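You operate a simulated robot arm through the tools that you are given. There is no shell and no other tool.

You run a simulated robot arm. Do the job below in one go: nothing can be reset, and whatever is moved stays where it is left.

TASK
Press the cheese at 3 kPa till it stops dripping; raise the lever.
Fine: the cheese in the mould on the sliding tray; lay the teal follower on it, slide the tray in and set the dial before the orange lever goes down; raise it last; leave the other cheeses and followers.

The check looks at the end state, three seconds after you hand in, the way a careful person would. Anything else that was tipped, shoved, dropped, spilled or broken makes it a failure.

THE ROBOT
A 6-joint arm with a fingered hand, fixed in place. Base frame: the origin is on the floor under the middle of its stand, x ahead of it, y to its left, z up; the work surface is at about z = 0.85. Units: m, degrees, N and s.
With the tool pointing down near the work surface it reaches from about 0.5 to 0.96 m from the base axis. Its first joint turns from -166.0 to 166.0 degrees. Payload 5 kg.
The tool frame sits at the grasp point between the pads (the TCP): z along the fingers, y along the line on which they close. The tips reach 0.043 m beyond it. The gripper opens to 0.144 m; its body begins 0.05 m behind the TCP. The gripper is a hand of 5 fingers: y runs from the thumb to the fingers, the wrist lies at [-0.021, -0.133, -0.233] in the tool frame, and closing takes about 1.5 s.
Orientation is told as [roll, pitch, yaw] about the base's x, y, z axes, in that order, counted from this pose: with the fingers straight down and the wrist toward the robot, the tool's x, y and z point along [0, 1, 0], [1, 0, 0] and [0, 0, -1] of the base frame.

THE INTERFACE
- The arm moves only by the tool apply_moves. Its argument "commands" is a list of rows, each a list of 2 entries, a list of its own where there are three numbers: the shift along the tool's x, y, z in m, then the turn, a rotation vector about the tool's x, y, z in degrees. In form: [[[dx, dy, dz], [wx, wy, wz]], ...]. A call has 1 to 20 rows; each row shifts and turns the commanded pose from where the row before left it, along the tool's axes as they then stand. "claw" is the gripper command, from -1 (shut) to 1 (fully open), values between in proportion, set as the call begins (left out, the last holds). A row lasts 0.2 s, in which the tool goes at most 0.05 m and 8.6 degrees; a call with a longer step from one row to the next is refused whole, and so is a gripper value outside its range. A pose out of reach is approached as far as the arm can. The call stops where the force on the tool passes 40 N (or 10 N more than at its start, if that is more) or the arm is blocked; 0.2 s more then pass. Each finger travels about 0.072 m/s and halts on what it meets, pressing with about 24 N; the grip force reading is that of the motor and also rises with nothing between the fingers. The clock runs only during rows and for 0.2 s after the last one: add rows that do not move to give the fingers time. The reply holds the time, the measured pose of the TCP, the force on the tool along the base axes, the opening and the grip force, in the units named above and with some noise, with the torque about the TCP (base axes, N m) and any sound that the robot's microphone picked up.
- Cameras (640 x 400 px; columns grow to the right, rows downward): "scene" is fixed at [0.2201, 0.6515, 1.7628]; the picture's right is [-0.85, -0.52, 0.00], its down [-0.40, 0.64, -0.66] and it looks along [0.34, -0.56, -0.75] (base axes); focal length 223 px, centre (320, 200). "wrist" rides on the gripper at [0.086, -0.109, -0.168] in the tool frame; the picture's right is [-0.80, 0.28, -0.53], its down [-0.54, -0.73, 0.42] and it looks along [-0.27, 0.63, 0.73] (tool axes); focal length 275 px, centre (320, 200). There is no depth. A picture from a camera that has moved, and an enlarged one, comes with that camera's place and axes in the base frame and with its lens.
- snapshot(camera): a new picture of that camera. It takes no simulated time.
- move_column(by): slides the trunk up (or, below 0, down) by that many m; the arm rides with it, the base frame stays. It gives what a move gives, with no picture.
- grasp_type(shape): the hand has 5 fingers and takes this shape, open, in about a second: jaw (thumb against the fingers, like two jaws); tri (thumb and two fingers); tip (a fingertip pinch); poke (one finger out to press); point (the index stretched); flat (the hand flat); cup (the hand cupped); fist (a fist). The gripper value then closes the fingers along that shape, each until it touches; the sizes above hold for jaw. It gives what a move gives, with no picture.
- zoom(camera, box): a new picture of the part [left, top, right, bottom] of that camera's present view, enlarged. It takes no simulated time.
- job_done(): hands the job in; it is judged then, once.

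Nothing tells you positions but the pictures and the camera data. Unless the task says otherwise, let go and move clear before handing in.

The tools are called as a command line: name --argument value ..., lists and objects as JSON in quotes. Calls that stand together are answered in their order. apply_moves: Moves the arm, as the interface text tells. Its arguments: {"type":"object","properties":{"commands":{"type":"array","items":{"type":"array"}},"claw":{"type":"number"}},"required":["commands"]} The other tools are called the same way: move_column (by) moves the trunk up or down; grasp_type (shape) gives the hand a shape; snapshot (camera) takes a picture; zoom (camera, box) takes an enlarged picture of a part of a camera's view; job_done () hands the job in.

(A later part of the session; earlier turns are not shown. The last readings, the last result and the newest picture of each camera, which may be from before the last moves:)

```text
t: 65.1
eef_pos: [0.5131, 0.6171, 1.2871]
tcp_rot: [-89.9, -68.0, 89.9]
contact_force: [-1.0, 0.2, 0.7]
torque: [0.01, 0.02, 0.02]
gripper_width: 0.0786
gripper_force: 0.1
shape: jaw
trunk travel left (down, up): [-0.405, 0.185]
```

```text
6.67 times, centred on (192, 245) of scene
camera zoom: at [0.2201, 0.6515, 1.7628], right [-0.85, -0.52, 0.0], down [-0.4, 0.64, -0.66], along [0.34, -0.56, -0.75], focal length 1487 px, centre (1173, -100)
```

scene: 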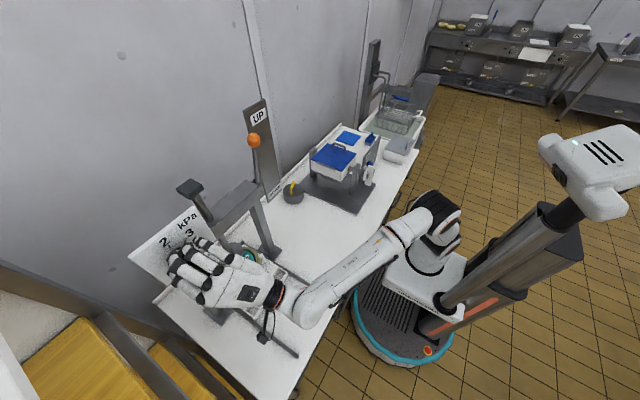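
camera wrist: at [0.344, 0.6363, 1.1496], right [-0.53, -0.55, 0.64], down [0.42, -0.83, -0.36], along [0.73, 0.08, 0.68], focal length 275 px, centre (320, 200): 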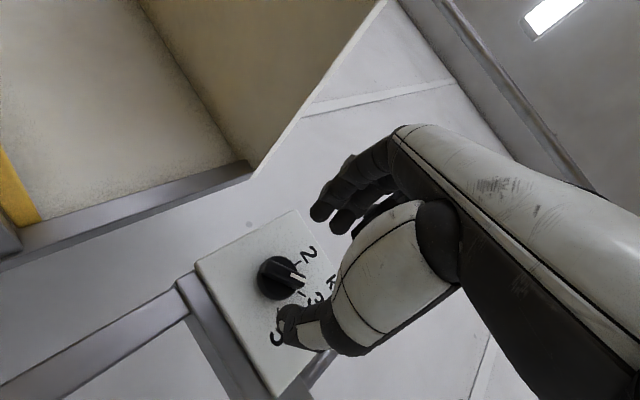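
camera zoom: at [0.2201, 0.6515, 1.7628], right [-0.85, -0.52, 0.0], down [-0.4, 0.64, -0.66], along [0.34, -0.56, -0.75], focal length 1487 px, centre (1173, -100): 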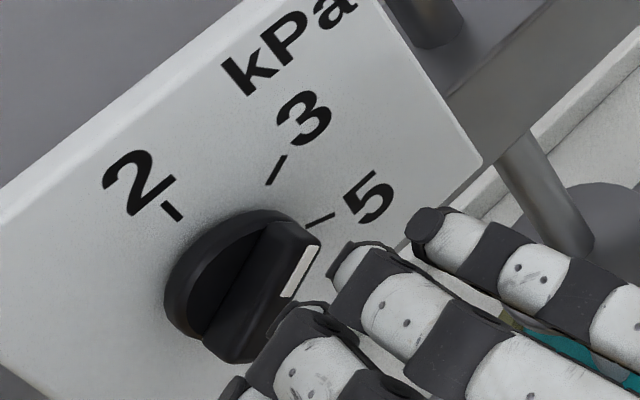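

The pointer now reads about 59–60°, right on the 3 tick, so the dial is set. Next is the lever: I'll back off, roll the hand back, then point the fingers down with the jaw along y so the thumb is on the board side of the ball.

apply_moves --commands '[[[0, 0, -0.03], [0, 0, 0]], [[0, 0, -0.03], [0, 0, 0]], [[0, 0, -0.03], [0, 0, 0]], [[0, 0, 0], [0, 0, -8.5]], [[0, 0, 0], [0, 0, -8.5]], [[0, 0, 0], [0, 0, -8.5]], [[0, 0, 0], [0, 0, -8.5]], [[0, 0, 0], [0, 0, -8.5]], [[0, 0, 0], [0, 0, -8.5]], [[0, 0, 0], [0, 0, -8.5]], [[0, 0, 0], [0, 0, -8.5]], [[0, 0, 0], [0, 0, 0]]]'

move_column --by 0.12

snapshot --camera "scene"

snapshot --camera "wrist"

```text
t: 67.7
eef_pos: [0.4225, 0.6163, 1.2869]
tcp_rot: [-89.9, 0.0, 90.1]
contact_force: [0.0, 0.6, 0.2]
torque: [-0.02, 0.01, 0.0]
gripper_width: 0.0789
gripper_force: 0.1
shape: jaw
trunk travel left (down, up): [-0.405, 0.185]
```

```text
t: 69.2
eef_pos: [0.423, 0.6152, 1.4059]
tcp_rot: [-90.0, 0.1, 90.0]
contact_force: [0.4, 0.2, 0.4]
torque: [0.01, -0.03, -0.05]
gripper_width: 0.0788
gripper_force: 0.0
shape: jaw
trunk travel left (down, up): [-0.525, 0.065]
```

```text
taken
```

scene: 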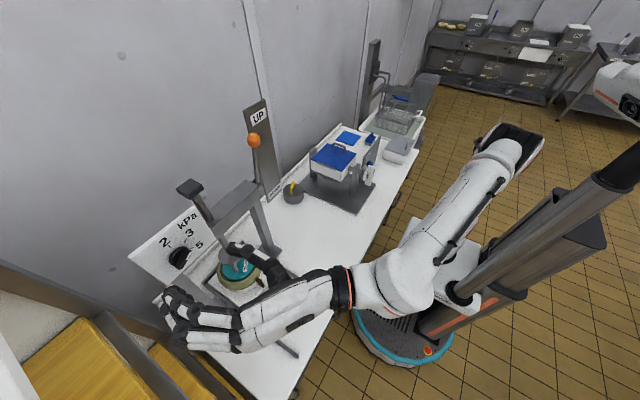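

```text
taken
camera wrist: at [0.2555, 0.5075, 1.3202], right [-0.53, 0.28, 0.8], down [0.42, -0.73, 0.54], along [0.73, 0.63, 0.27], focal length 275 px, centre (320, 200)
```

wrist: 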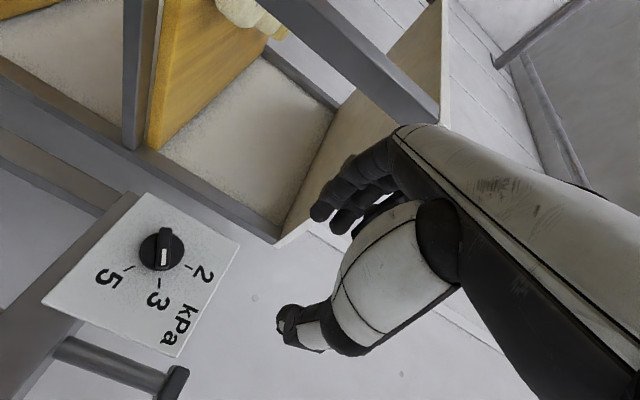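

This gives a good view of the dial, so I'll double-check it before moving on.

zoom --camera "wrist" --box '[92, 195, 252, 320]'

zoom --camera "scene" --box '[150, 205, 230, 275]'

```text
3.20 times, centred on (172, 258) of wrist
camera zoom: at [0.2555, 0.5075, 1.3202], right [-0.53, 0.28, 0.8], down [0.42, -0.73, 0.54], along [0.73, 0.63, 0.27], focal length 881 px, centre (794, 16)
```

zoom: 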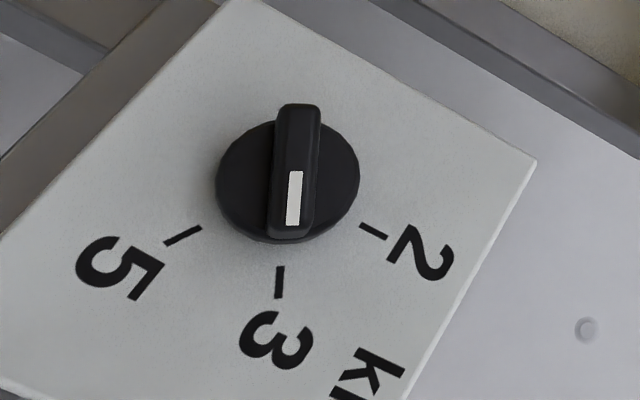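

```text
5.71 times, centred on (190, 240) of scene
camera zoom: at [0.2201, 0.6515, 1.7628], right [-0.85, -0.52, 0.0], down [-0.4, 0.64, -0.66], along [0.34, -0.56, -0.75], focal length 1274 px, centre (1063, -29)
```

zoom: 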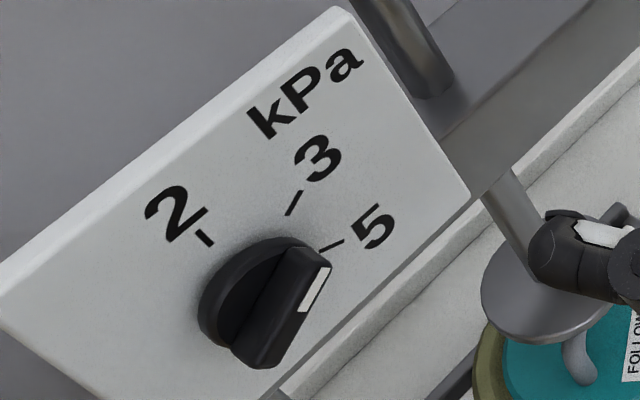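

The pointer is parallel with the 3 tick, so the dial is set at 3. I'll rotate the hand so the fingers point down, in free space.

apply_moves --commands '[[[0, 0, 0], [0, 8.2, 0]], [[0, 0, 0], [0, 8.2, 0]], [[0, 0, 0], [0, 8.2, 0]], [[0, 0, 0], [0, 8.2, 0]], [[0, 0, 0], [0, 8.2, 0]], [[0, 0, 0], [0, 8.2, 0]], [[0, 0, 0], [0, 8.2, 0]], [[0, 0, 0], [0, 8.2, 0]], [[0, 0, 0], [0, 8.2, 0]], [[0, 0, 0], [0, 8.2, 0]], [[0, 0, 0], [0, 8, 0]], [[0, 0, 0], [0, 0, 0]]]'

snapshot --camera "scene"

snapshot --camera "wrist"

```text
t: 71.8
eef_pos: [0.3999, 0.5948, 1.3778]
tcp_rot: [0.1, 0.0, 90.0]
contact_force: [0.4, 0.8, -0.4]
torque: [-0.08, 0.11, 0.0]
gripper_width: 0.0789
gripper_force: 0.1
shape: jaw
out of reach, approached as far as the arm can: row 9, 10, 11
trunk travel left (down, up): [-0.525, 0.065]
```

```text
taken
```

scene: 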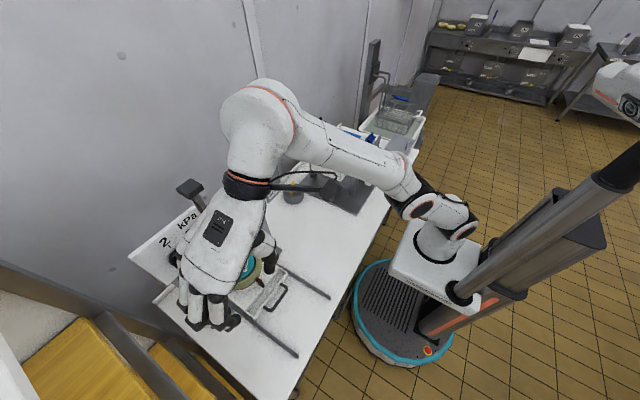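

```text
taken
camera wrist: at [0.3153, 0.4868, 1.5463], right [0.8, 0.28, 0.53], down [0.54, -0.73, -0.42], along [0.27, 0.63, -0.73], focal length 275 px, centre (320, 200)
```

wrist: 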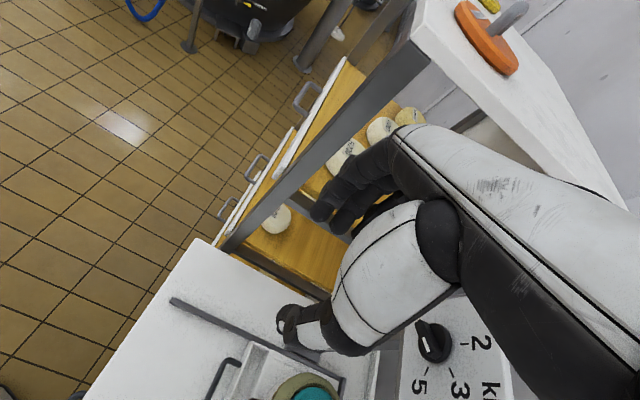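

The fingers now point down with the jaw along y. I'll rise first, then travel toward a point short of the lever ball, checking reach on the way.

apply_moves --commands '[[[0, 0, -0.035], [0, 0, 0]], [[0, 0, -0.035], [0, 0, 0]], [[0, 0, -0.035], [0, 0, 0]], [[0, 0, -0.035], [0, 0, 0]], [[-0.012, -0.035, 0], [0, 0, 0]], [[-0.012, -0.035, 0], [0, 0, 0]], [[-0.012, -0.035, 0], [0, 0, 0]], [[-0.012, -0.035, 0], [0, 0, 0]], [[0, 0, 0], [0, 0, 0]]]'

snapshot --camera "scene"

snapshot --camera "wrist"

```text
t: 73.8
eef_pos: [0.4261, 0.4359, 1.4692]
tcp_rot: [0.1, 0.2, 90.1]
contact_force: [-0.4, 0.1, 0.1]
torque: [0.05, 0.02, -0.03]
gripper_width: 0.0787
gripper_force: 0.0
shape: jaw
out of reach, approached as far as the arm can: row 1, 2, 3, 4, 5, 6, 7, 8
trunk travel left (down, up): [-0.525, 0.065]
```

```text
taken
```

scene: 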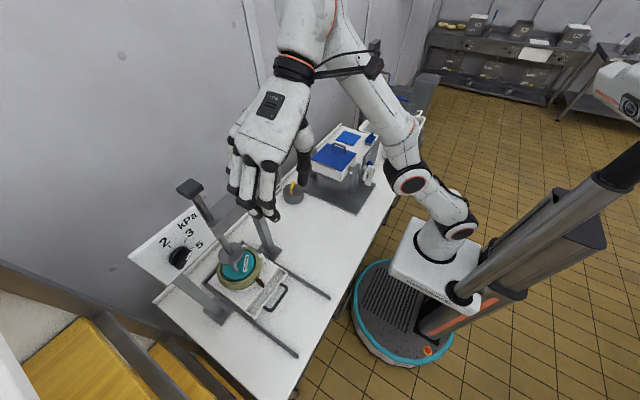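

```text
taken
camera wrist: at [0.3416, 0.3271, 1.6366], right [0.8, 0.29, 0.53], down [0.54, -0.73, -0.42], along [0.27, 0.63, -0.73], focal length 275 px, centre (320, 200)
```

wrist: 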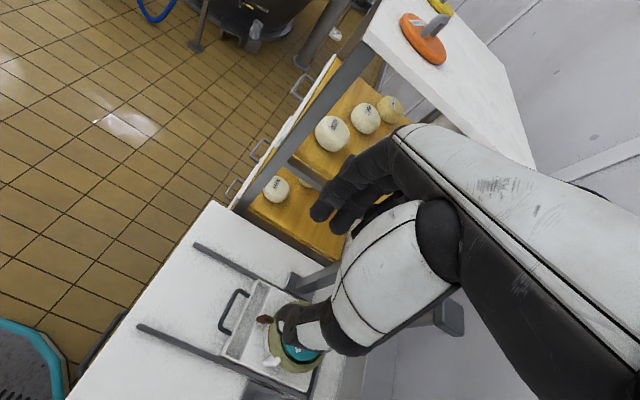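

The yaw-90 pose is outside the comfortable workspace. A better way is the natural orientation (fingers down, closing along x): grip the ball with the fingers behind it and swing the hand about the pivot with the lever. I'll return to yaw 0 and raise the trunk fully.

apply_moves --commands '[[[0, 0, 0], [0, 0, 8.2]], [[0, 0, 0], [0, 0, 8.2]], [[0, 0, 0], [0, 0, 8.2]], [[0, 0, 0], [0, 0, 8.2]], [[0, 0, 0], [0, 0, 8.2]], [[0, 0, 0], [0, 0, 8.2]], [[0, 0, 0], [0, 0, 8.2]], [[0, 0, 0], [0, 0, 8.2]], [[0, 0, 0], [0, 0, 8.2]], [[0, 0, 0], [0, 0, 8.2]], [[0, 0, 0], [0, 0, 8]], [[0, 0, 0], [0, 0, 0]]]'

move_column --by 0.06

snapshot --camera "scene"

snapshot --camera "wrist"

```text
t: 76.4
eef_pos: [0.4288, 0.4536, 1.4735]
tcp_rot: [0.3, 0.0, -0.1]
contact_force: [-0.3, 0.3, 0.6]
torque: [0.0, -0.03, -0.02]
gripper_width: 0.079
gripper_force: 0.1
shape: jaw
out of reach, approached as far as the arm can: row 1, 2, 3, 4, 5, 9, 10, 11
trunk travel left (down, up): [-0.525, 0.065]
```

```text
t: 77.4
eef_pos: [0.4286, 0.4538, 1.5331]
tcp_rot: [0.3, -0.1, 0.2]
contact_force: [-0.2, 0.2, -0.6]
torque: [0.0, 0.01, 0.0]
gripper_width: 0.0789
gripper_force: 0.1
shape: jaw
trunk travel left (down, up): [-0.585, 0.005]
```

```text
taken
```

scene: 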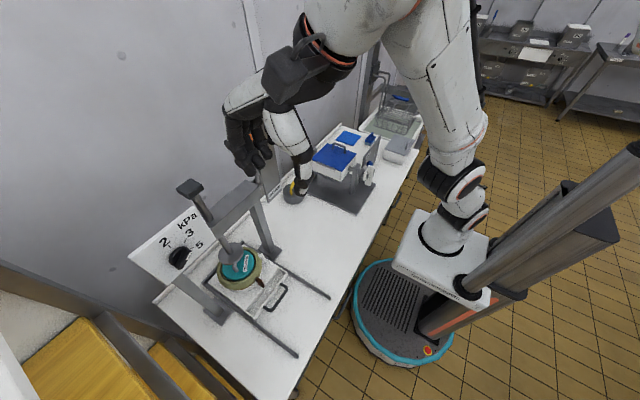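

```text
taken
camera wrist: at [0.3213, 0.5394, 1.7002], right [0.28, -0.8, 0.53], down [-0.73, -0.54, -0.42], along [0.63, -0.26, -0.73], focal length 275 px, centre (320, 200)
```

wrist: 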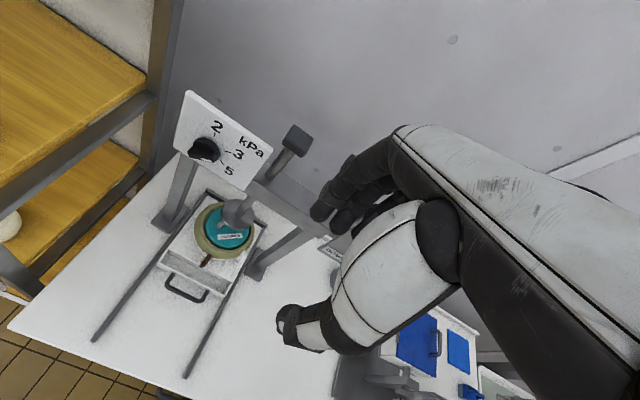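

I'm in natural orientation with the ball ahead. I'll approach toward (0.60, 0.40, 1.52) with a slight forward pitch and check clearance to the board and spindle head.

apply_moves --commands '[[[-0.009, 0.028, 0], [0, 0, 0]], [[-0.009, 0.028, 0], [0, 0, 0]], [[-0.009, 0.028, 0], [0, 0, 0]], [[-0.009, 0.028, 0], [0, 0, 0]], [[-0.009, 0.028, 0.005], [0, 0, 0]], [[-0.009, 0.028, 0.005], [0, 0, 0]], [[0, 0, 0], [-6, 0, 0]], [[0, 0, 0], [-6, 0, 0]], [[0, 0, 0], [0, 0, 0]]]'

snapshot --camera "scene"

snapshot --camera "wrist"

```text
t: 79.4
eef_pos: [0.5759, 0.4006, 1.4894]
tcp_rot: [0.2, -12.0, 0.0]
contact_force: [0.3, 0.5, -1.1]
torque: [-0.01, 0.05, -0.01]
gripper_width: 0.0792
gripper_force: 0.1
shape: jaw
out of reach, approached as far as the arm can: row 1, 2, 3, 4, 5, 6
trunk travel left (down, up): [-0.585, 0.005]
```

```text
taken
```

scene: 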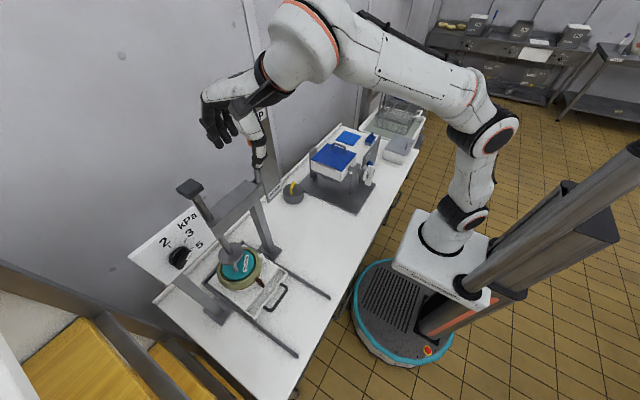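

```text
taken
camera wrist: at [0.4364, 0.4872, 1.6314], right [0.17, -0.8, 0.58], down [-0.62, -0.54, -0.57], along [0.77, -0.26, -0.59], focal length 275 px, centre (320, 200)
```

wrist: 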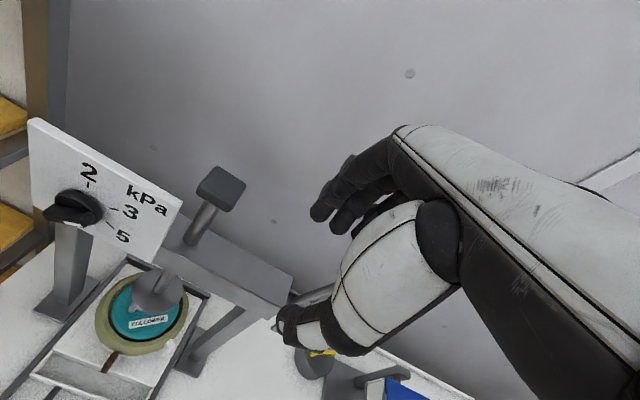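

The arm is at its height limit with the fingers straight down, so I'll pitch the hand to about -40° (wrist lower and further back) and hover behind and above the ball.

apply_moves --commands '[[[0, 0, 0], [-7, 0, 0]], [[0, 0, 0], [-7, 0, 0]], [[0, 0, 0], [-7, 0, 0]], [[0, 0, 0], [-7, 0, 0]], [[-0.018, 0, -0.009], [0, 0, 0]], [[-0.018, 0, -0.009], [0, 0, 0]], [[-0.018, 0, -0.009], [0, 0, 0]], [[0, 0, 0], [0, 0, 0]]]'

snapshot --camera "scene"

zoom --camera "scene" --box '[180, 60, 340, 200]'

snapshot --camera "wrist"

```text
t: 81.2
eef_pos: [0.5589, 0.3465, 1.5119]
tcp_rot: [0.2, -40.0, -0.1]
contact_force: [0.5, -0.1, -0.5]
torque: [0.04, 0.0, 0.0]
gripper_width: 0.0791
gripper_force: 0.0
shape: jaw
trunk travel left (down, up): [-0.585, 0.005]
```

```text
taken
```

scene: 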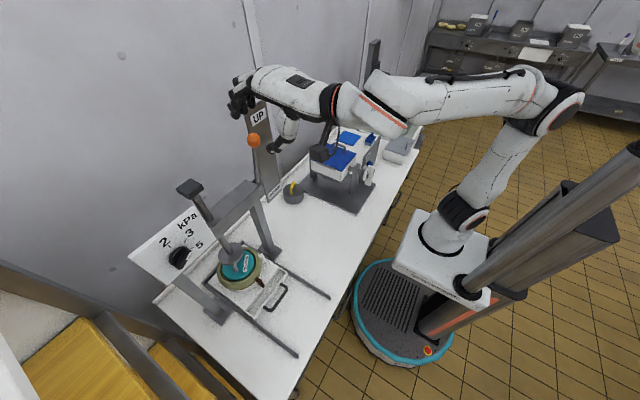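

```text
2.86 times, centred on (260, 130) of scene
camera zoom: at [0.2201, 0.6515, 1.7628], right [-0.85, -0.52, 0.0], down [-0.4, 0.64, -0.66], along [0.34, -0.56, -0.75], focal length 637 px, centre (491, 400)
```

zoom: 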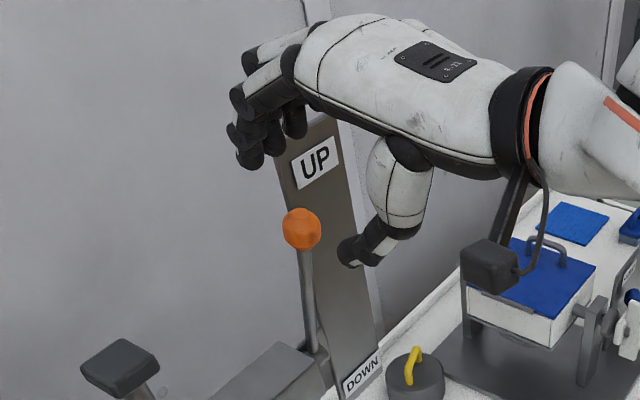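

```text
taken
camera wrist: at [0.3681, 0.4327, 1.5697], right [-0.12, -0.8, 0.59], down [-0.28, -0.54, -0.79], along [0.95, -0.27, -0.16], focal length 275 px, centre (320, 200)
```

wrist: 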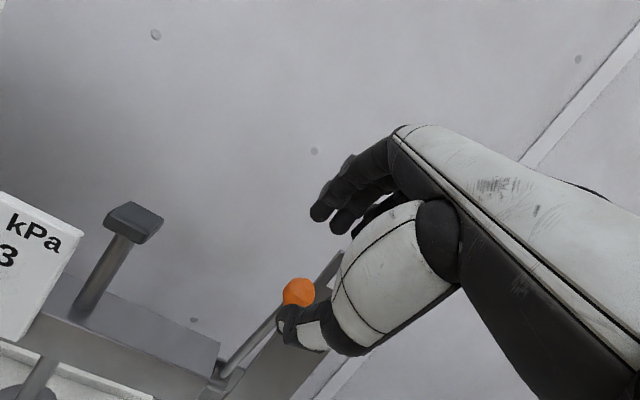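

This pose is reachable, and the ball sits between the thumb and finger lines, toward the outer fingers, which keeps clear of the board. I'll narrow the opening a bit and come down around the ball in steps.

apply_moves --commands '[[[0.004, 0.001, 0.0], [0, 0, 0]], [[0, 0, 0.015], [0, 0, 0]], [[0, 0, 0.015], [0, 0, 0]], [[0, 0, 0.015], [0, 0, 0]], [[0, 0, 0], [0, 0, 0]]]' --claw -0.15

zoom --camera "scene" --box '[180, 60, 340, 200]'

snapshot --camera "wrist"

```text
t: 82.4
eef_pos: [0.5889, 0.351, 1.4772]
tcp_rot: [0.2, -40.0, -0.1]
contact_force: [0.5, 0.5, -0.2]
torque: [-0.02, 0.0, 0.02]
gripper_width: 0.0616
gripper_force: 0.0
shape: jaw
trunk travel left (down, up): [-0.585, 0.005]
```

```text
2.86 times, centred on (260, 130) of scene
camera zoom: at [0.2201, 0.6515, 1.7628], right [-0.85, -0.52, 0.0], down [-0.4, 0.64, -0.66], along [0.34, -0.56, -0.75], focal length 637 px, centre (491, 400)
```

zoom: 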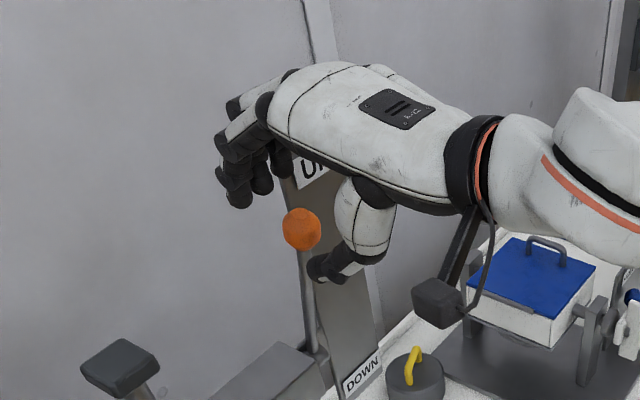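

```text
taken
camera wrist: at [0.3984, 0.4367, 1.5363], right [-0.13, -0.8, 0.59], down [-0.28, -0.54, -0.79], along [0.95, -0.27, -0.16], focal length 275 px, centre (320, 200)
```

wrist: 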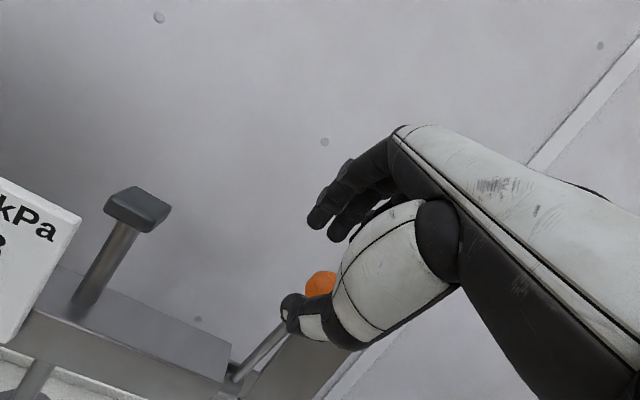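

The ball lies between the fingers (behind and above) and the thumb. I'll advance the remaining 4 cm.

apply_moves --commands '[[[0, 0, 0.014], [0, 0, 0]], [[0, 0, 0.013], [0, 0, 0]], [[0, 0, 0.013], [0, 0, 0]], [[0, 0, 0], [0, 0, 0]]]'

zoom --camera "scene" --box '[200, 80, 312, 180]'

snapshot --camera "wrist"

```text
t: 83.4
eef_pos: [0.6134, 0.3506, 1.4467]
tcp_rot: [0.2, -39.9, -0.1]
contact_force: [-0.7, -0.3, -0.9]
torque: [-0.01, -0.01, -0.02]
gripper_width: 0.0616
gripper_force: 0.1
shape: jaw
trunk travel left (down, up): [-0.585, 0.005]
```

```text
4.00 times, centred on (256, 130) of scene
camera zoom: at [0.2201, 0.6515, 1.7628], right [-0.85, -0.52, 0.0], down [-0.4, 0.64, -0.66], along [0.34, -0.56, -0.75], focal length 892 px, centre (576, 480)
```

zoom: 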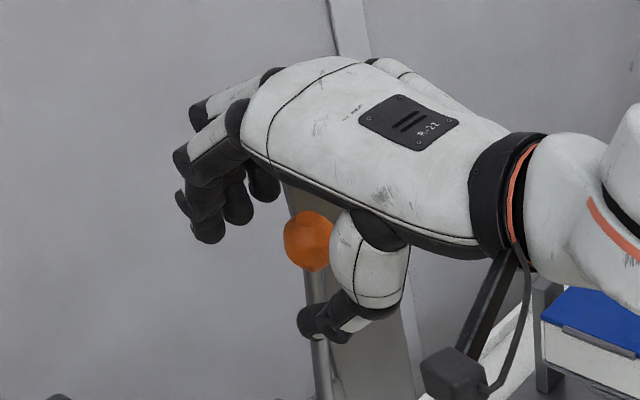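

```text
taken
camera wrist: at [0.4241, 0.437, 1.5057], right [-0.12, -0.8, 0.59], down [-0.28, -0.54, -0.79], along [0.95, -0.27, -0.16], focal length 275 px, centre (320, 200)
```

wrist: 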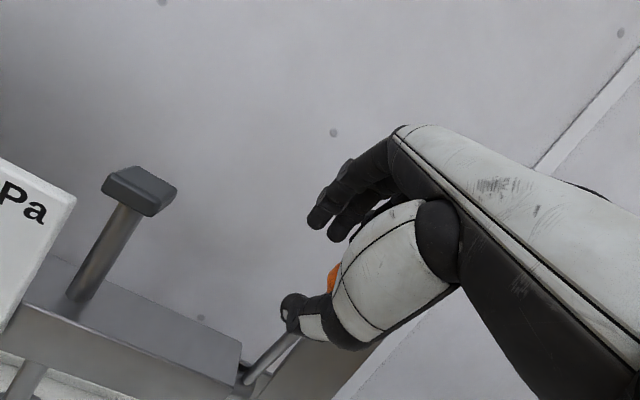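

The fingertips are behind and above the ball, as intended. I'll go 8 mm deeper and close the fingers onto the ball's back.

apply_moves --commands '[[[0, 0, 0.008], [0, 0, 0]], [[0, 0, 0], [0, 0, 0]]]'

apply_moves --commands '[[[0, 0, 0], [0, 0, 0]], [[0, 0, 0], [0, 0, 0]], [[0, 0, 0], [0, 0, 0]], [[0, 0, 0], [0, 0, 0]]]' --claw -0.75

zoom --camera "scene" --box '[200, 80, 312, 180]'

snapshot --camera "wrist"

```text
t: 84.0
eef_pos: [0.6193, 0.351, 1.4411]
tcp_rot: [0.2, -40.0, 0.0]
contact_force: [-0.1, -0.2, -0.6]
torque: [0.02, -0.03, -0.04]
gripper_width: 0.0615
gripper_force: 0.0
shape: jaw
trunk travel left (down, up): [-0.585, 0.005]
```

```text
t: 85.0
eef_pos: [0.6185, 0.3522, 1.4417]
tcp_rot: [0.2, -40.0, -0.2]
contact_force: [0.9, 0.0, 1.0]
torque: [-0.04, -0.04, 0.06]
gripper_width: 0.0185
gripper_force: 0.1
shape: jaw
trunk travel left (down, up): [-0.585, 0.005]
```

```text
4.00 times, centred on (256, 130) of scene
camera zoom: at [0.2201, 0.6515, 1.7628], right [-0.85, -0.52, 0.0], down [-0.4, 0.64, -0.66], along [0.34, -0.56, -0.75], focal length 892 px, centre (576, 480)
```

zoom: 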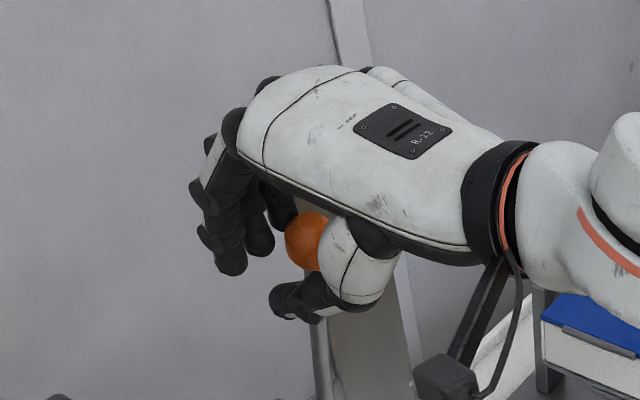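

```text
taken
camera wrist: at [0.4291, 0.4369, 1.4998], right [-0.13, -0.8, 0.59], down [-0.28, -0.54, -0.79], along [0.95, -0.27, -0.16], focal length 275 px, centre (320, 200)
```

wrist: 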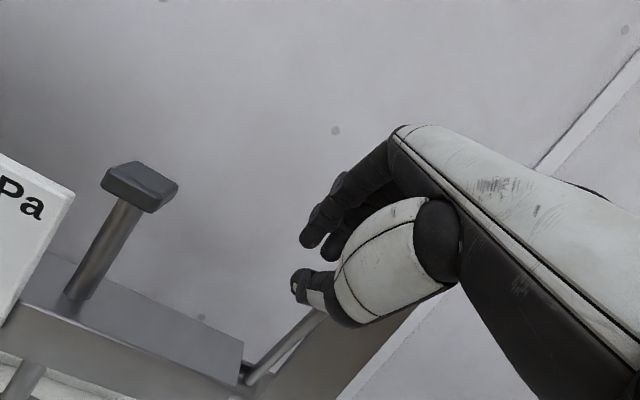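

The outer fingers are now behind the ball. I'll pull along the lever's arc gently and see whether it follows.

apply_moves --commands '[[[0, -0.0117, -0.0055], [0, 0, 0]], [[0, -0.0117, -0.0055], [0, 0, 0]], [[0, 0, 0], [0, 0, 0]]]'

zoom --camera "scene" --box '[200, 80, 312, 180]'

snapshot --camera "wrist"

```text
t: 85.8
eef_pos: [0.5937, 0.3506, 1.4346]
tcp_rot: [0.2, -40.0, -0.1]
contact_force: [5.1, 0.7, 4.6]
torque: [-0.16, -0.21, 0.22]
gripper_width: 0.0184
gripper_force: 0.1
shape: jaw
trunk travel left (down, up): [-0.585, 0.005]
```

```text
4.00 times, centred on (256, 130) of scene
camera zoom: at [0.2201, 0.6515, 1.7628], right [-0.85, -0.52, 0.0], down [-0.4, 0.64, -0.66], along [0.34, -0.56, -0.75], focal length 892 px, centre (576, 480)
```

zoom: 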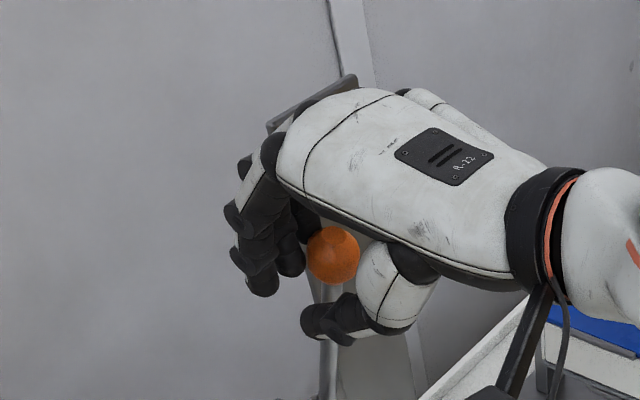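

```text
taken
camera wrist: at [0.4039, 0.4368, 1.4934], right [-0.13, -0.8, 0.59], down [-0.28, -0.54, -0.79], along [0.95, -0.27, -0.16], focal length 275 px, centre (320, 200)
```

wrist: 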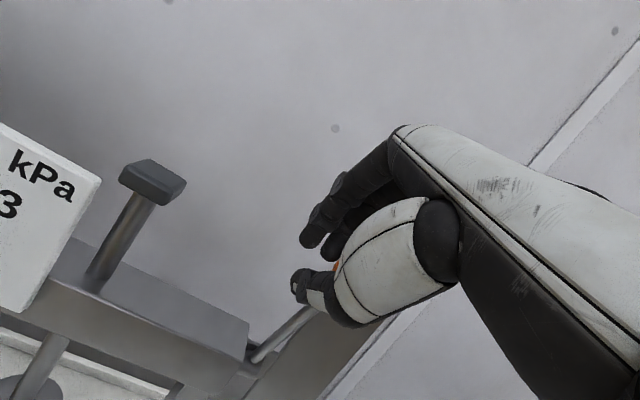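

The lever is following with about 7 N of resistance. I'll continue along the arc.

apply_moves --commands '[[[0, -0.015, -0.004], [0, 0, 0]], [[0, -0.015, -0.004], [0, 0, 0]], [[0, -0.0155, -0.0014], [0, 0, 0]], [[0, -0.0155, -0.0013], [0, 0, 0]], [[0, 0, 0], [0, 0, 0]]]'

zoom --camera "scene" --box '[200, 80, 328, 200]'

snapshot --camera "wrist"

```text
t: 87.0
eef_pos: [0.5403, 0.3509, 1.4046]
tcp_rot: [0.3, -40.1, -0.1]
contact_force: [5.0, 0.7, 14.9]
torque: [-0.51, -0.62, 0.19]
gripper_width: 0.0186
gripper_force: 0.1
shape: jaw
trunk travel left (down, up): [-0.585, 0.005]
```

```text
3.33 times, centred on (264, 140) of scene
camera zoom: at [0.2201, 0.6515, 1.7628], right [-0.85, -0.52, 0.0], down [-0.4, 0.64, -0.66], along [0.34, -0.56, -0.75], focal length 743 px, centre (507, 400)
```

zoom: 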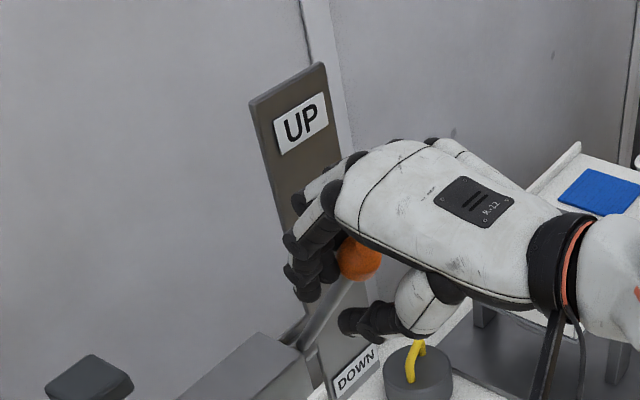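

```text
taken
camera wrist: at [0.3504, 0.4367, 1.4625], right [-0.13, -0.8, 0.59], down [-0.28, -0.54, -0.79], along [0.95, -0.27, -0.16], focal length 275 px, centre (320, 200)
```

wrist: 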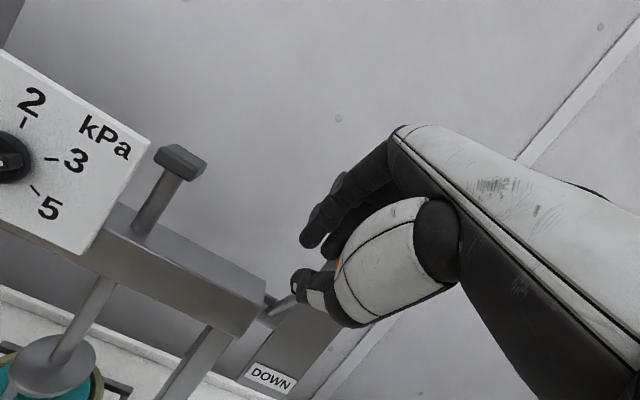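

The lever is about halfway down and still following (15 N). I'll continue along the arc.

apply_moves --commands '[[[0, -0.0155, 0.0014], [0, 0, 0]], [[0, -0.0155, 0.0014], [0, 0, 0]], [[0, -0.015, 0.004], [0, 0, 0]], [[0, -0.015, 0.004], [0, 0, 0]], [[0, 0, 0], [0, 0, 0]]]'

zoom --camera "scene" --box '[180, 80, 340, 230]'

snapshot --camera "wrist"

```text
t: 88.2
eef_pos: [0.5017, 0.35, 1.3545]
tcp_rot: [0.2, -40.0, -0.2]
contact_force: [12.8, -2.0, 10.2]
torque: [-0.39, -0.46, 0.41]
gripper_width: 0.0186
gripper_force: 0.1
shape: jaw
trunk travel left (down, up): [-0.585, 0.005]
```

```text
2.67 times, centred on (260, 155) of scene
camera zoom: at [0.2201, 0.6515, 1.7628], right [-0.85, -0.52, 0.0], down [-0.4, 0.64, -0.66], along [0.34, -0.56, -0.75], focal length 595 px, centre (480, 320)
```

zoom: 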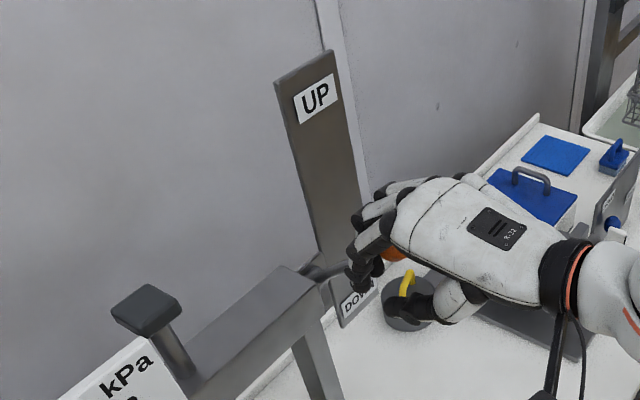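

```text
taken
camera wrist: at [0.3117, 0.4364, 1.414], right [-0.12, -0.8, 0.59], down [-0.28, -0.54, -0.79], along [0.95, -0.27, -0.16], focal length 275 px, centre (320, 200)
```

wrist: 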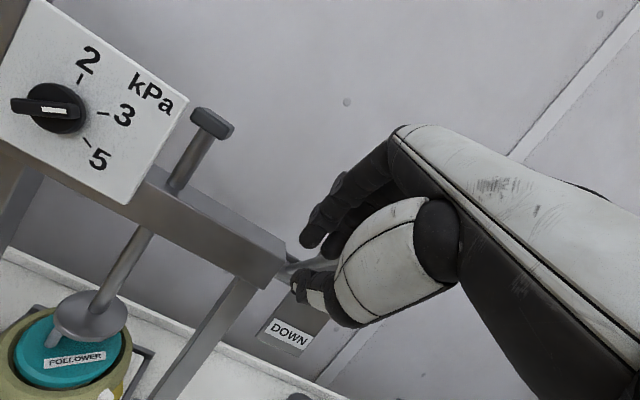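

The lever is at about 60°. From here I'll rotate the hand with the lever about its pivot so the fingers stay along the rod.

apply_moves --commands '[[[0, -0.0161, 0.0061], [-5, 0, 0]], [[0, -0.0161, 0.0061], [-5, 0, 0]], [[0, -0.0161, 0.0061], [-5, 0, 0]], [[0, 0, 0], [0, 0, 0]]]'

zoom --camera "scene" --box '[180, 80, 340, 230]'

snapshot --camera "wrist"

```text
t: 89.2
eef_pos: [0.4804, 0.3502, 1.3085]
tcp_rot: [0.4, -54.9, -0.3]
contact_force: [6.5, -3.4, 10.1]
torque: [-0.38, -0.45, 0.11]
gripper_width: 0.0184
gripper_force: 0.1
shape: jaw
trunk travel left (down, up): [-0.585, 0.005]
```

```text
2.67 times, centred on (260, 155) of scene
camera zoom: at [0.2201, 0.6515, 1.7628], right [-0.85, -0.52, 0.0], down [-0.4, 0.64, -0.66], along [0.34, -0.56, -0.75], focal length 595 px, centre (480, 320)
```

zoom: 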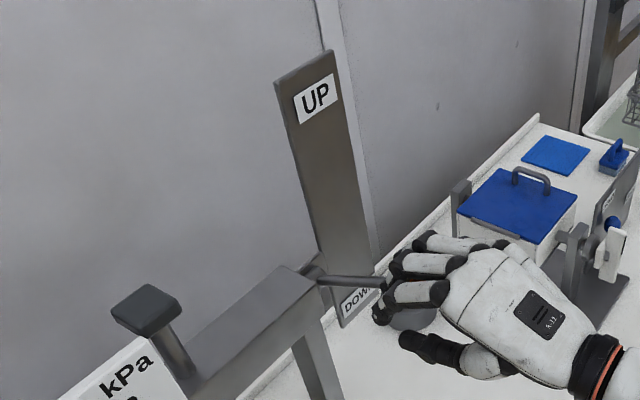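

```text
taken
camera wrist: at [0.2804, 0.4365, 1.3155], right [-0.27, -0.8, 0.54], down [-0.07, -0.54, -0.84], along [0.96, -0.27, 0.09], focal length 275 px, centre (320, 200)
```

wrist: 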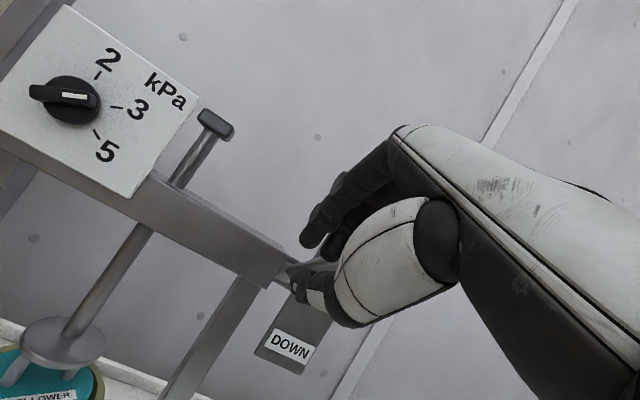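

The lever is nearly horizontal and the press plate is coming down onto the follower. I'll continue the same rigid swing.

apply_moves --commands '[[[0, -0.0161, 0.0061], [-5, 0, 0]], [[0, -0.0161, 0.0061], [-5, 0, 0]], [[0, -0.0161, 0.0061], [-5, 0, 0]], [[0, 0, 0], [0, 0, 0]]]'

zoom --camera "scene" --box '[180, 80, 340, 230]'

snapshot --camera "wrist"

```text
t: 90.2
eef_pos: [0.4711, 0.3517, 1.2565]
tcp_rot: [0.5, -70.0, -0.4]
contact_force: [2.3, -0.1, 1.2]
torque: [-0.03, 0.0, 0.04]
gripper_width: 0.0182
gripper_force: 0.0
shape: jaw
trunk travel left (down, up): [-0.585, 0.005]
```

```text
2.67 times, centred on (260, 155) of scene
camera zoom: at [0.2201, 0.6515, 1.7628], right [-0.85, -0.52, 0.0], down [-0.4, 0.64, -0.66], along [0.34, -0.56, -0.75], focal length 595 px, centre (480, 320)
```

zoom: 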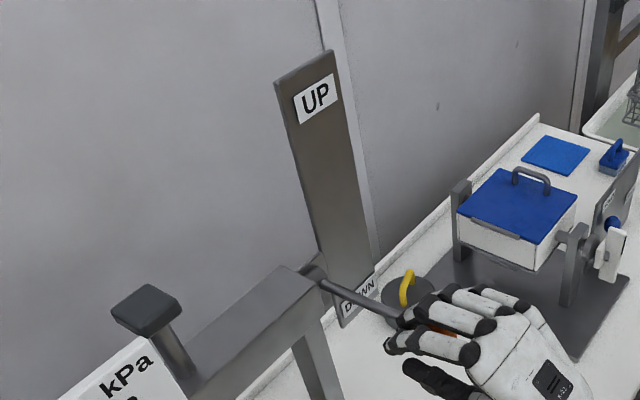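

```text
taken
camera wrist: at [0.2765, 0.4378, 1.2121], right [-0.4, -0.8, 0.45], down [0.15, -0.54, -0.83], along [0.9, -0.27, 0.34], focal length 275 px, centre (320, 200)
```

wrist: 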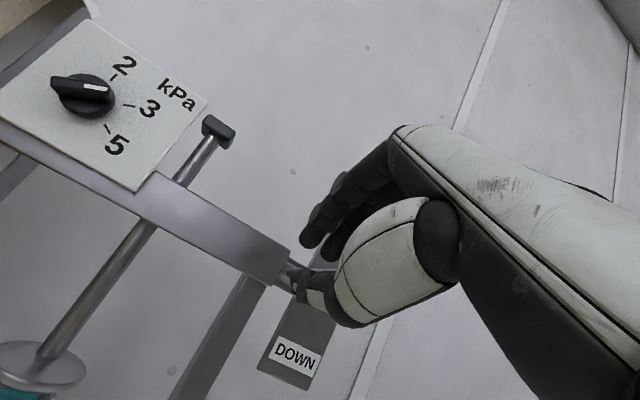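

The load has dropped and the lever is just below horizontal. I'll continue toward the DOWN mark.

apply_moves --commands '[[[0, -0.0161, 0.0061], [-5, 0, 0]], [[0, -0.0161, 0.0061], [-5, 0, 0]], [[0, -0.0161, 0.0061], [-5, 0, 0]], [[0, 0, 0], [0, 0, 0]]]'

zoom --camera "scene" --box '[180, 100, 340, 250]'

snapshot --camera "wrist"

```text
t: 91.2
eef_pos: [0.4515, 0.3721, 1.2364]
tcp_rot: [4.2, -77.3, -5.8]
contact_force: [0.5, 0.3, 1.3]
torque: [-0.02, -0.02, -0.01]
gripper_width: 0.0181
gripper_force: 0.0
shape: jaw
out of reach, approached as far as the arm can: row 2, 3
trunk travel left (down, up): [-0.585, 0.005]
```

```text
2.67 times, centred on (260, 175) of scene
camera zoom: at [0.2201, 0.6515, 1.7628], right [-0.85, -0.52, 0.0], down [-0.4, 0.64, -0.66], along [0.34, -0.56, -0.75], focal length 595 px, centre (480, 267)
```

zoom: 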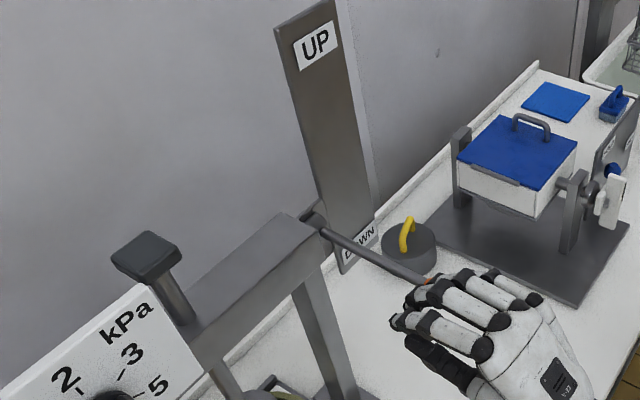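

```text
taken
camera wrist: at [0.2674, 0.4656, 1.168], right [-0.48, -0.79, 0.38], down [0.24, -0.54, -0.81], along [0.84, -0.3, 0.45], focal length 275 px, centre (320, 200)
```

wrist: 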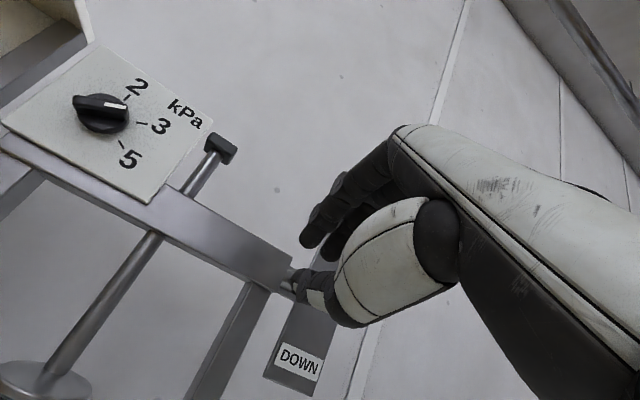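

The arm hit its near-reach limit and the lever stands at about horizontal. I'll lift the hand off it, then come back with the fingers down to press it fully to DOWN from above.

apply_moves --commands '[[[0.005, 0.03, 0], [0, 0, 0]], [[0.005, 0.04, 0], [0, 0, 0]], [[0, 0.04, 0], [0, 0, 0]], [[0, 0.04, 0], [0, 0, 0]], [[0, 0, 0], [8, 0, 0]], [[0, 0, 0], [8, 0, 0]], [[0, 0, 0], [8, 0, 0]], [[0, 0, 0], [8, 0, 0]], [[0, 0, 0], [8, 0, 0]], [[0, 0, 0], [8, 0, 0]], [[0, 0, 0], [8, 0, 0]], [[0, 0, 0], [0, 0, 0]]]' --claw -1

snapshot --camera "scene"

snapshot --camera "wrist"

```text
t: 93.8
eef_pos: [0.4843, 0.379, 1.3819]
tcp_rot: [0.9, -21.3, -2.1]
contact_force: [0.1, 0.3, 0.8]
torque: [0.01, -0.01, -0.01]
gripper_width: 0.0
gripper_force: 24.0
shape: jaw
trunk travel left (down, up): [-0.585, 0.005]
```

```text
taken
```

scene: 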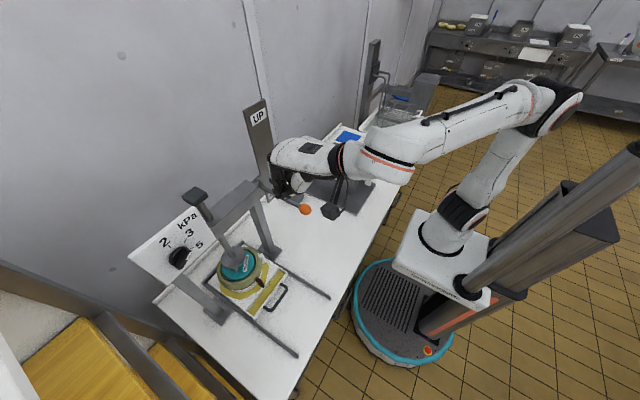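

```text
taken
camera wrist: at [0.3259, 0.4678, 1.5008], right [0.05, -0.81, 0.59], down [-0.54, -0.52, -0.67], along [0.84, -0.29, -0.46], focal length 275 px, centre (320, 200)
```

wrist: 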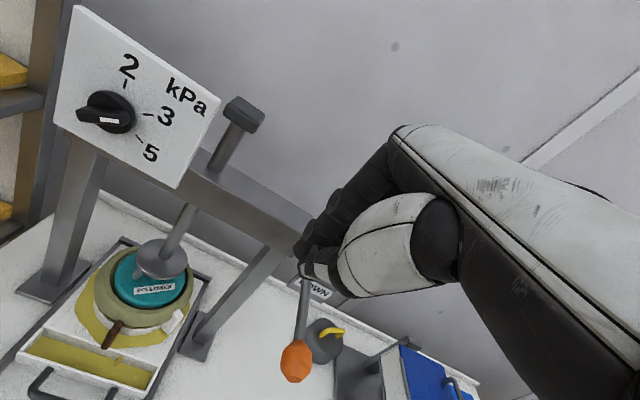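

Yellow whey is already appearing in the tray, so the press is acting. The lever ball is at about (0.48, 0.313, 1.233), roughly 95° from vertical. Let me look closely at the press, tray and lever.

zoom --camera "wrist" --box '[20, 190, 220, 400]'

zoom --camera "wrist" --box '[220, 230, 380, 400]'

zoom --camera "scene" --box '[190, 170, 330, 320]'

```text
1.90 times, centred on (120, 295) of wrist
camera zoom: at [0.3259, 0.4678, 1.5008], right [0.05, -0.81, 0.59], down [-0.54, -0.52, -0.67], along [0.84, -0.29, -0.46], focal length 524 px, centre (701, 19)
```

zoom: 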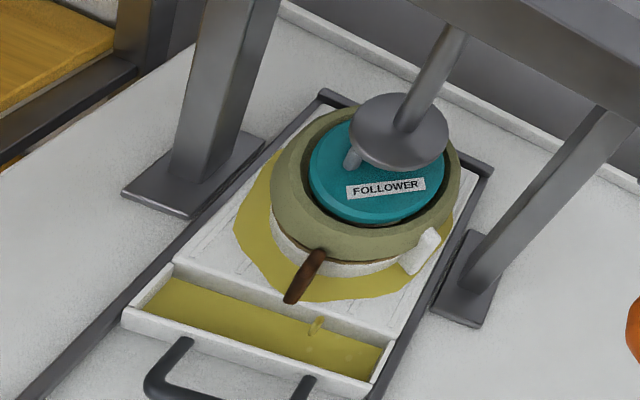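

```text
2.35 times, centred on (300, 315) of wrist
camera zoom: at [0.3259, 0.4678, 1.5008], right [0.05, -0.81, 0.59], down [-0.54, -0.52, -0.67], along [0.84, -0.29, -0.46], focal length 648 px, centre (367, -71)
```

zoom: 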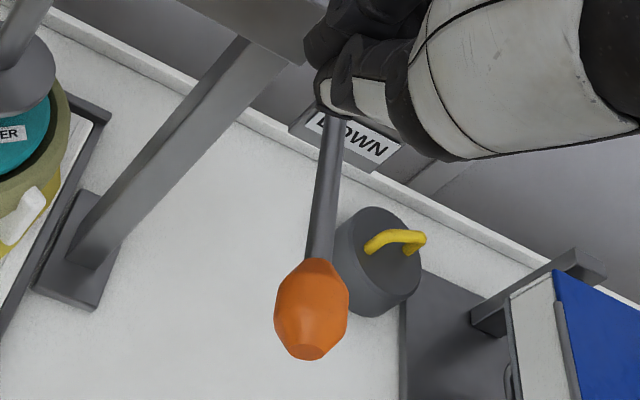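

```text
2.67 times, centred on (260, 245) of scene
camera zoom: at [0.2201, 0.6515, 1.7628], right [-0.85, -0.52, 0.0], down [-0.4, 0.64, -0.66], along [0.34, -0.56, -0.75], focal length 595 px, centre (480, 80)
```

zoom: 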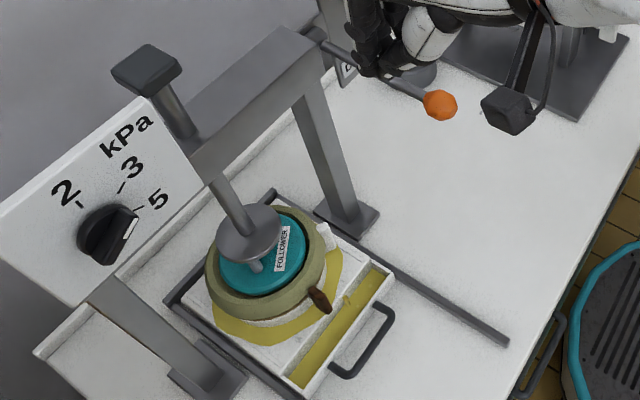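

The plate is on the follower and whey is running. I'll check the lever is fully home by pressing lightly on the ball from above with the closed hand.

apply_moves --commands '[[[0, 0, 0], [7, 0, 0]], [[0, 0, 0], [7, 0, 0]], [[0, 0, 0], [7, 0, 0]], [[-0.02, -0.001, 0], [0, 0, 0]], [[-0.02, -0.001, 0], [0, 0, 0]], [[-0.02, -0.001, 0], [0, 0, 0]], [[0, 0, 0.025], [0, 0, 0]], [[0, 0, 0.025], [0, 0, 0]], [[0, 0, 0], [0, 0, 0]]]'

zoom --camera "scene" --box '[200, 130, 360, 270]'

snapshot --camera "wrist"

```text
t: 95.8
eef_pos: [0.4789, 0.3189, 1.3329]
tcp_rot: [0.9, -0.4, -1.7]
contact_force: [0.3, 0.0, 0.2]
torque: [0.01, 0.01, -0.02]
gripper_width: 0.0
gripper_force: 23.8
shape: jaw
trunk travel left (down, up): [-0.585, 0.005]
```

```text
2.86 times, centred on (280, 200) of scene
camera zoom: at [0.2201, 0.6515, 1.7628], right [-0.85, -0.52, 0.0], down [-0.4, 0.64, -0.66], along [0.34, -0.56, -0.75], focal length 637 px, centre (434, 200)
```

zoom: 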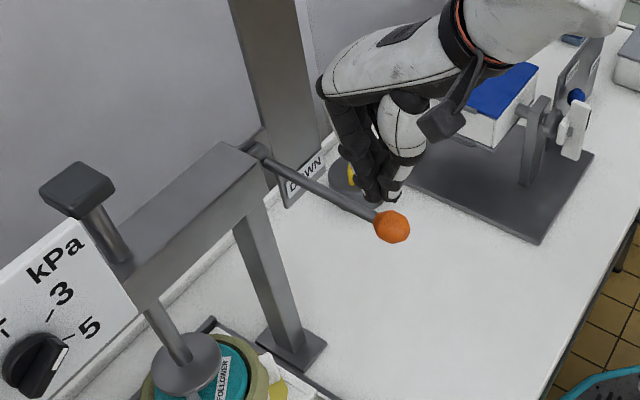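

```text
taken
camera wrist: at [0.3737, 0.4062, 1.4998], right [0.26, -0.81, 0.52], down [-0.74, -0.51, -0.44], along [0.62, -0.28, -0.73], focal length 275 px, centre (320, 200)
```

wrist: 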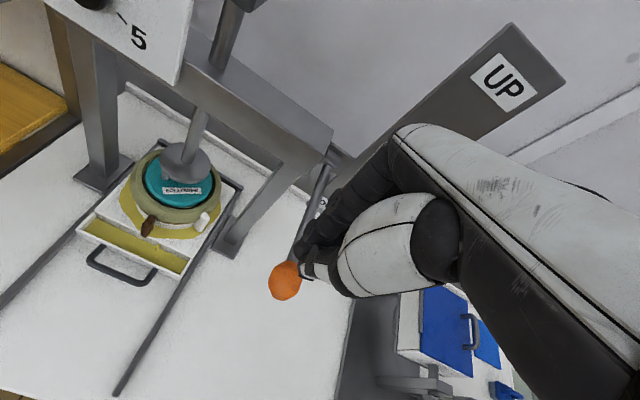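

The hand is above the ball. I'll press down in small steps and watch the force.

apply_moves --commands '[[[0, 0, 0.02], [0, 0, 0]], [[0, 0, 0.012], [0, 0, 0]], [[0, 0, 0.005], [0, 0, 0]], [[0, 0, 0.005], [0, 0, 0]], [[0, 0, 0], [0, 0, 0]]]'

zoom --camera "scene" --box '[200, 130, 360, 270]'

snapshot --camera "wrist"

```text
t: 97.0
eef_pos: [0.4803, 0.3193, 1.2923]
tcp_rot: [1.0, -0.5, -1.9]
contact_force: [3.9, -0.8, 12.6]
torque: [-0.1, -0.16, 0.02]
gripper_width: 0.0
gripper_force: 24.3
shape: jaw
trunk travel left (down, up): [-0.585, 0.005]
```

```text
2.86 times, centred on (280, 200) of scene
camera zoom: at [0.2201, 0.6515, 1.7628], right [-0.85, -0.52, 0.0], down [-0.4, 0.64, -0.66], along [0.34, -0.56, -0.75], focal length 637 px, centre (434, 200)
```

zoom: 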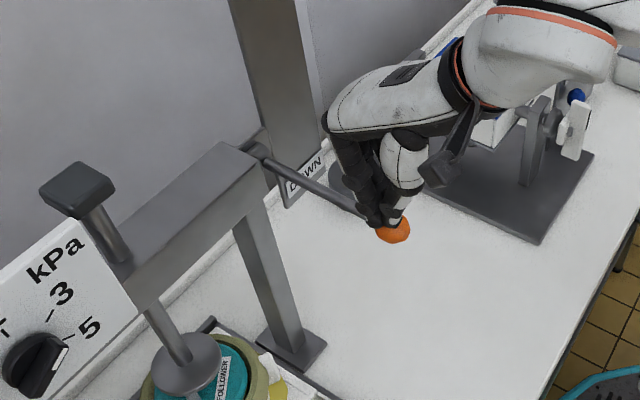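

```text
taken
camera wrist: at [0.374, 0.4062, 1.4596], right [0.25, -0.81, 0.52], down [-0.74, -0.51, -0.44], along [0.63, -0.27, -0.73], focal length 275 px, centre (320, 200)
```

wrist: 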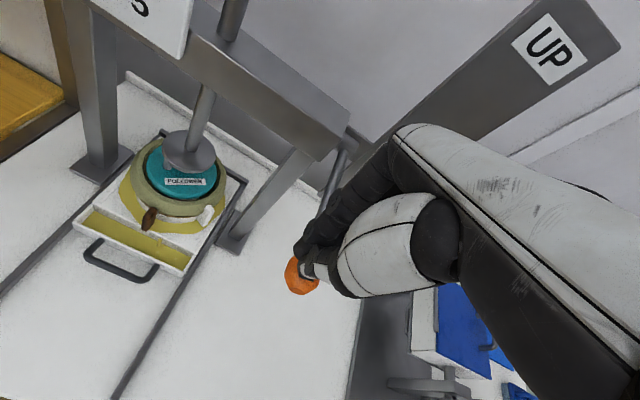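

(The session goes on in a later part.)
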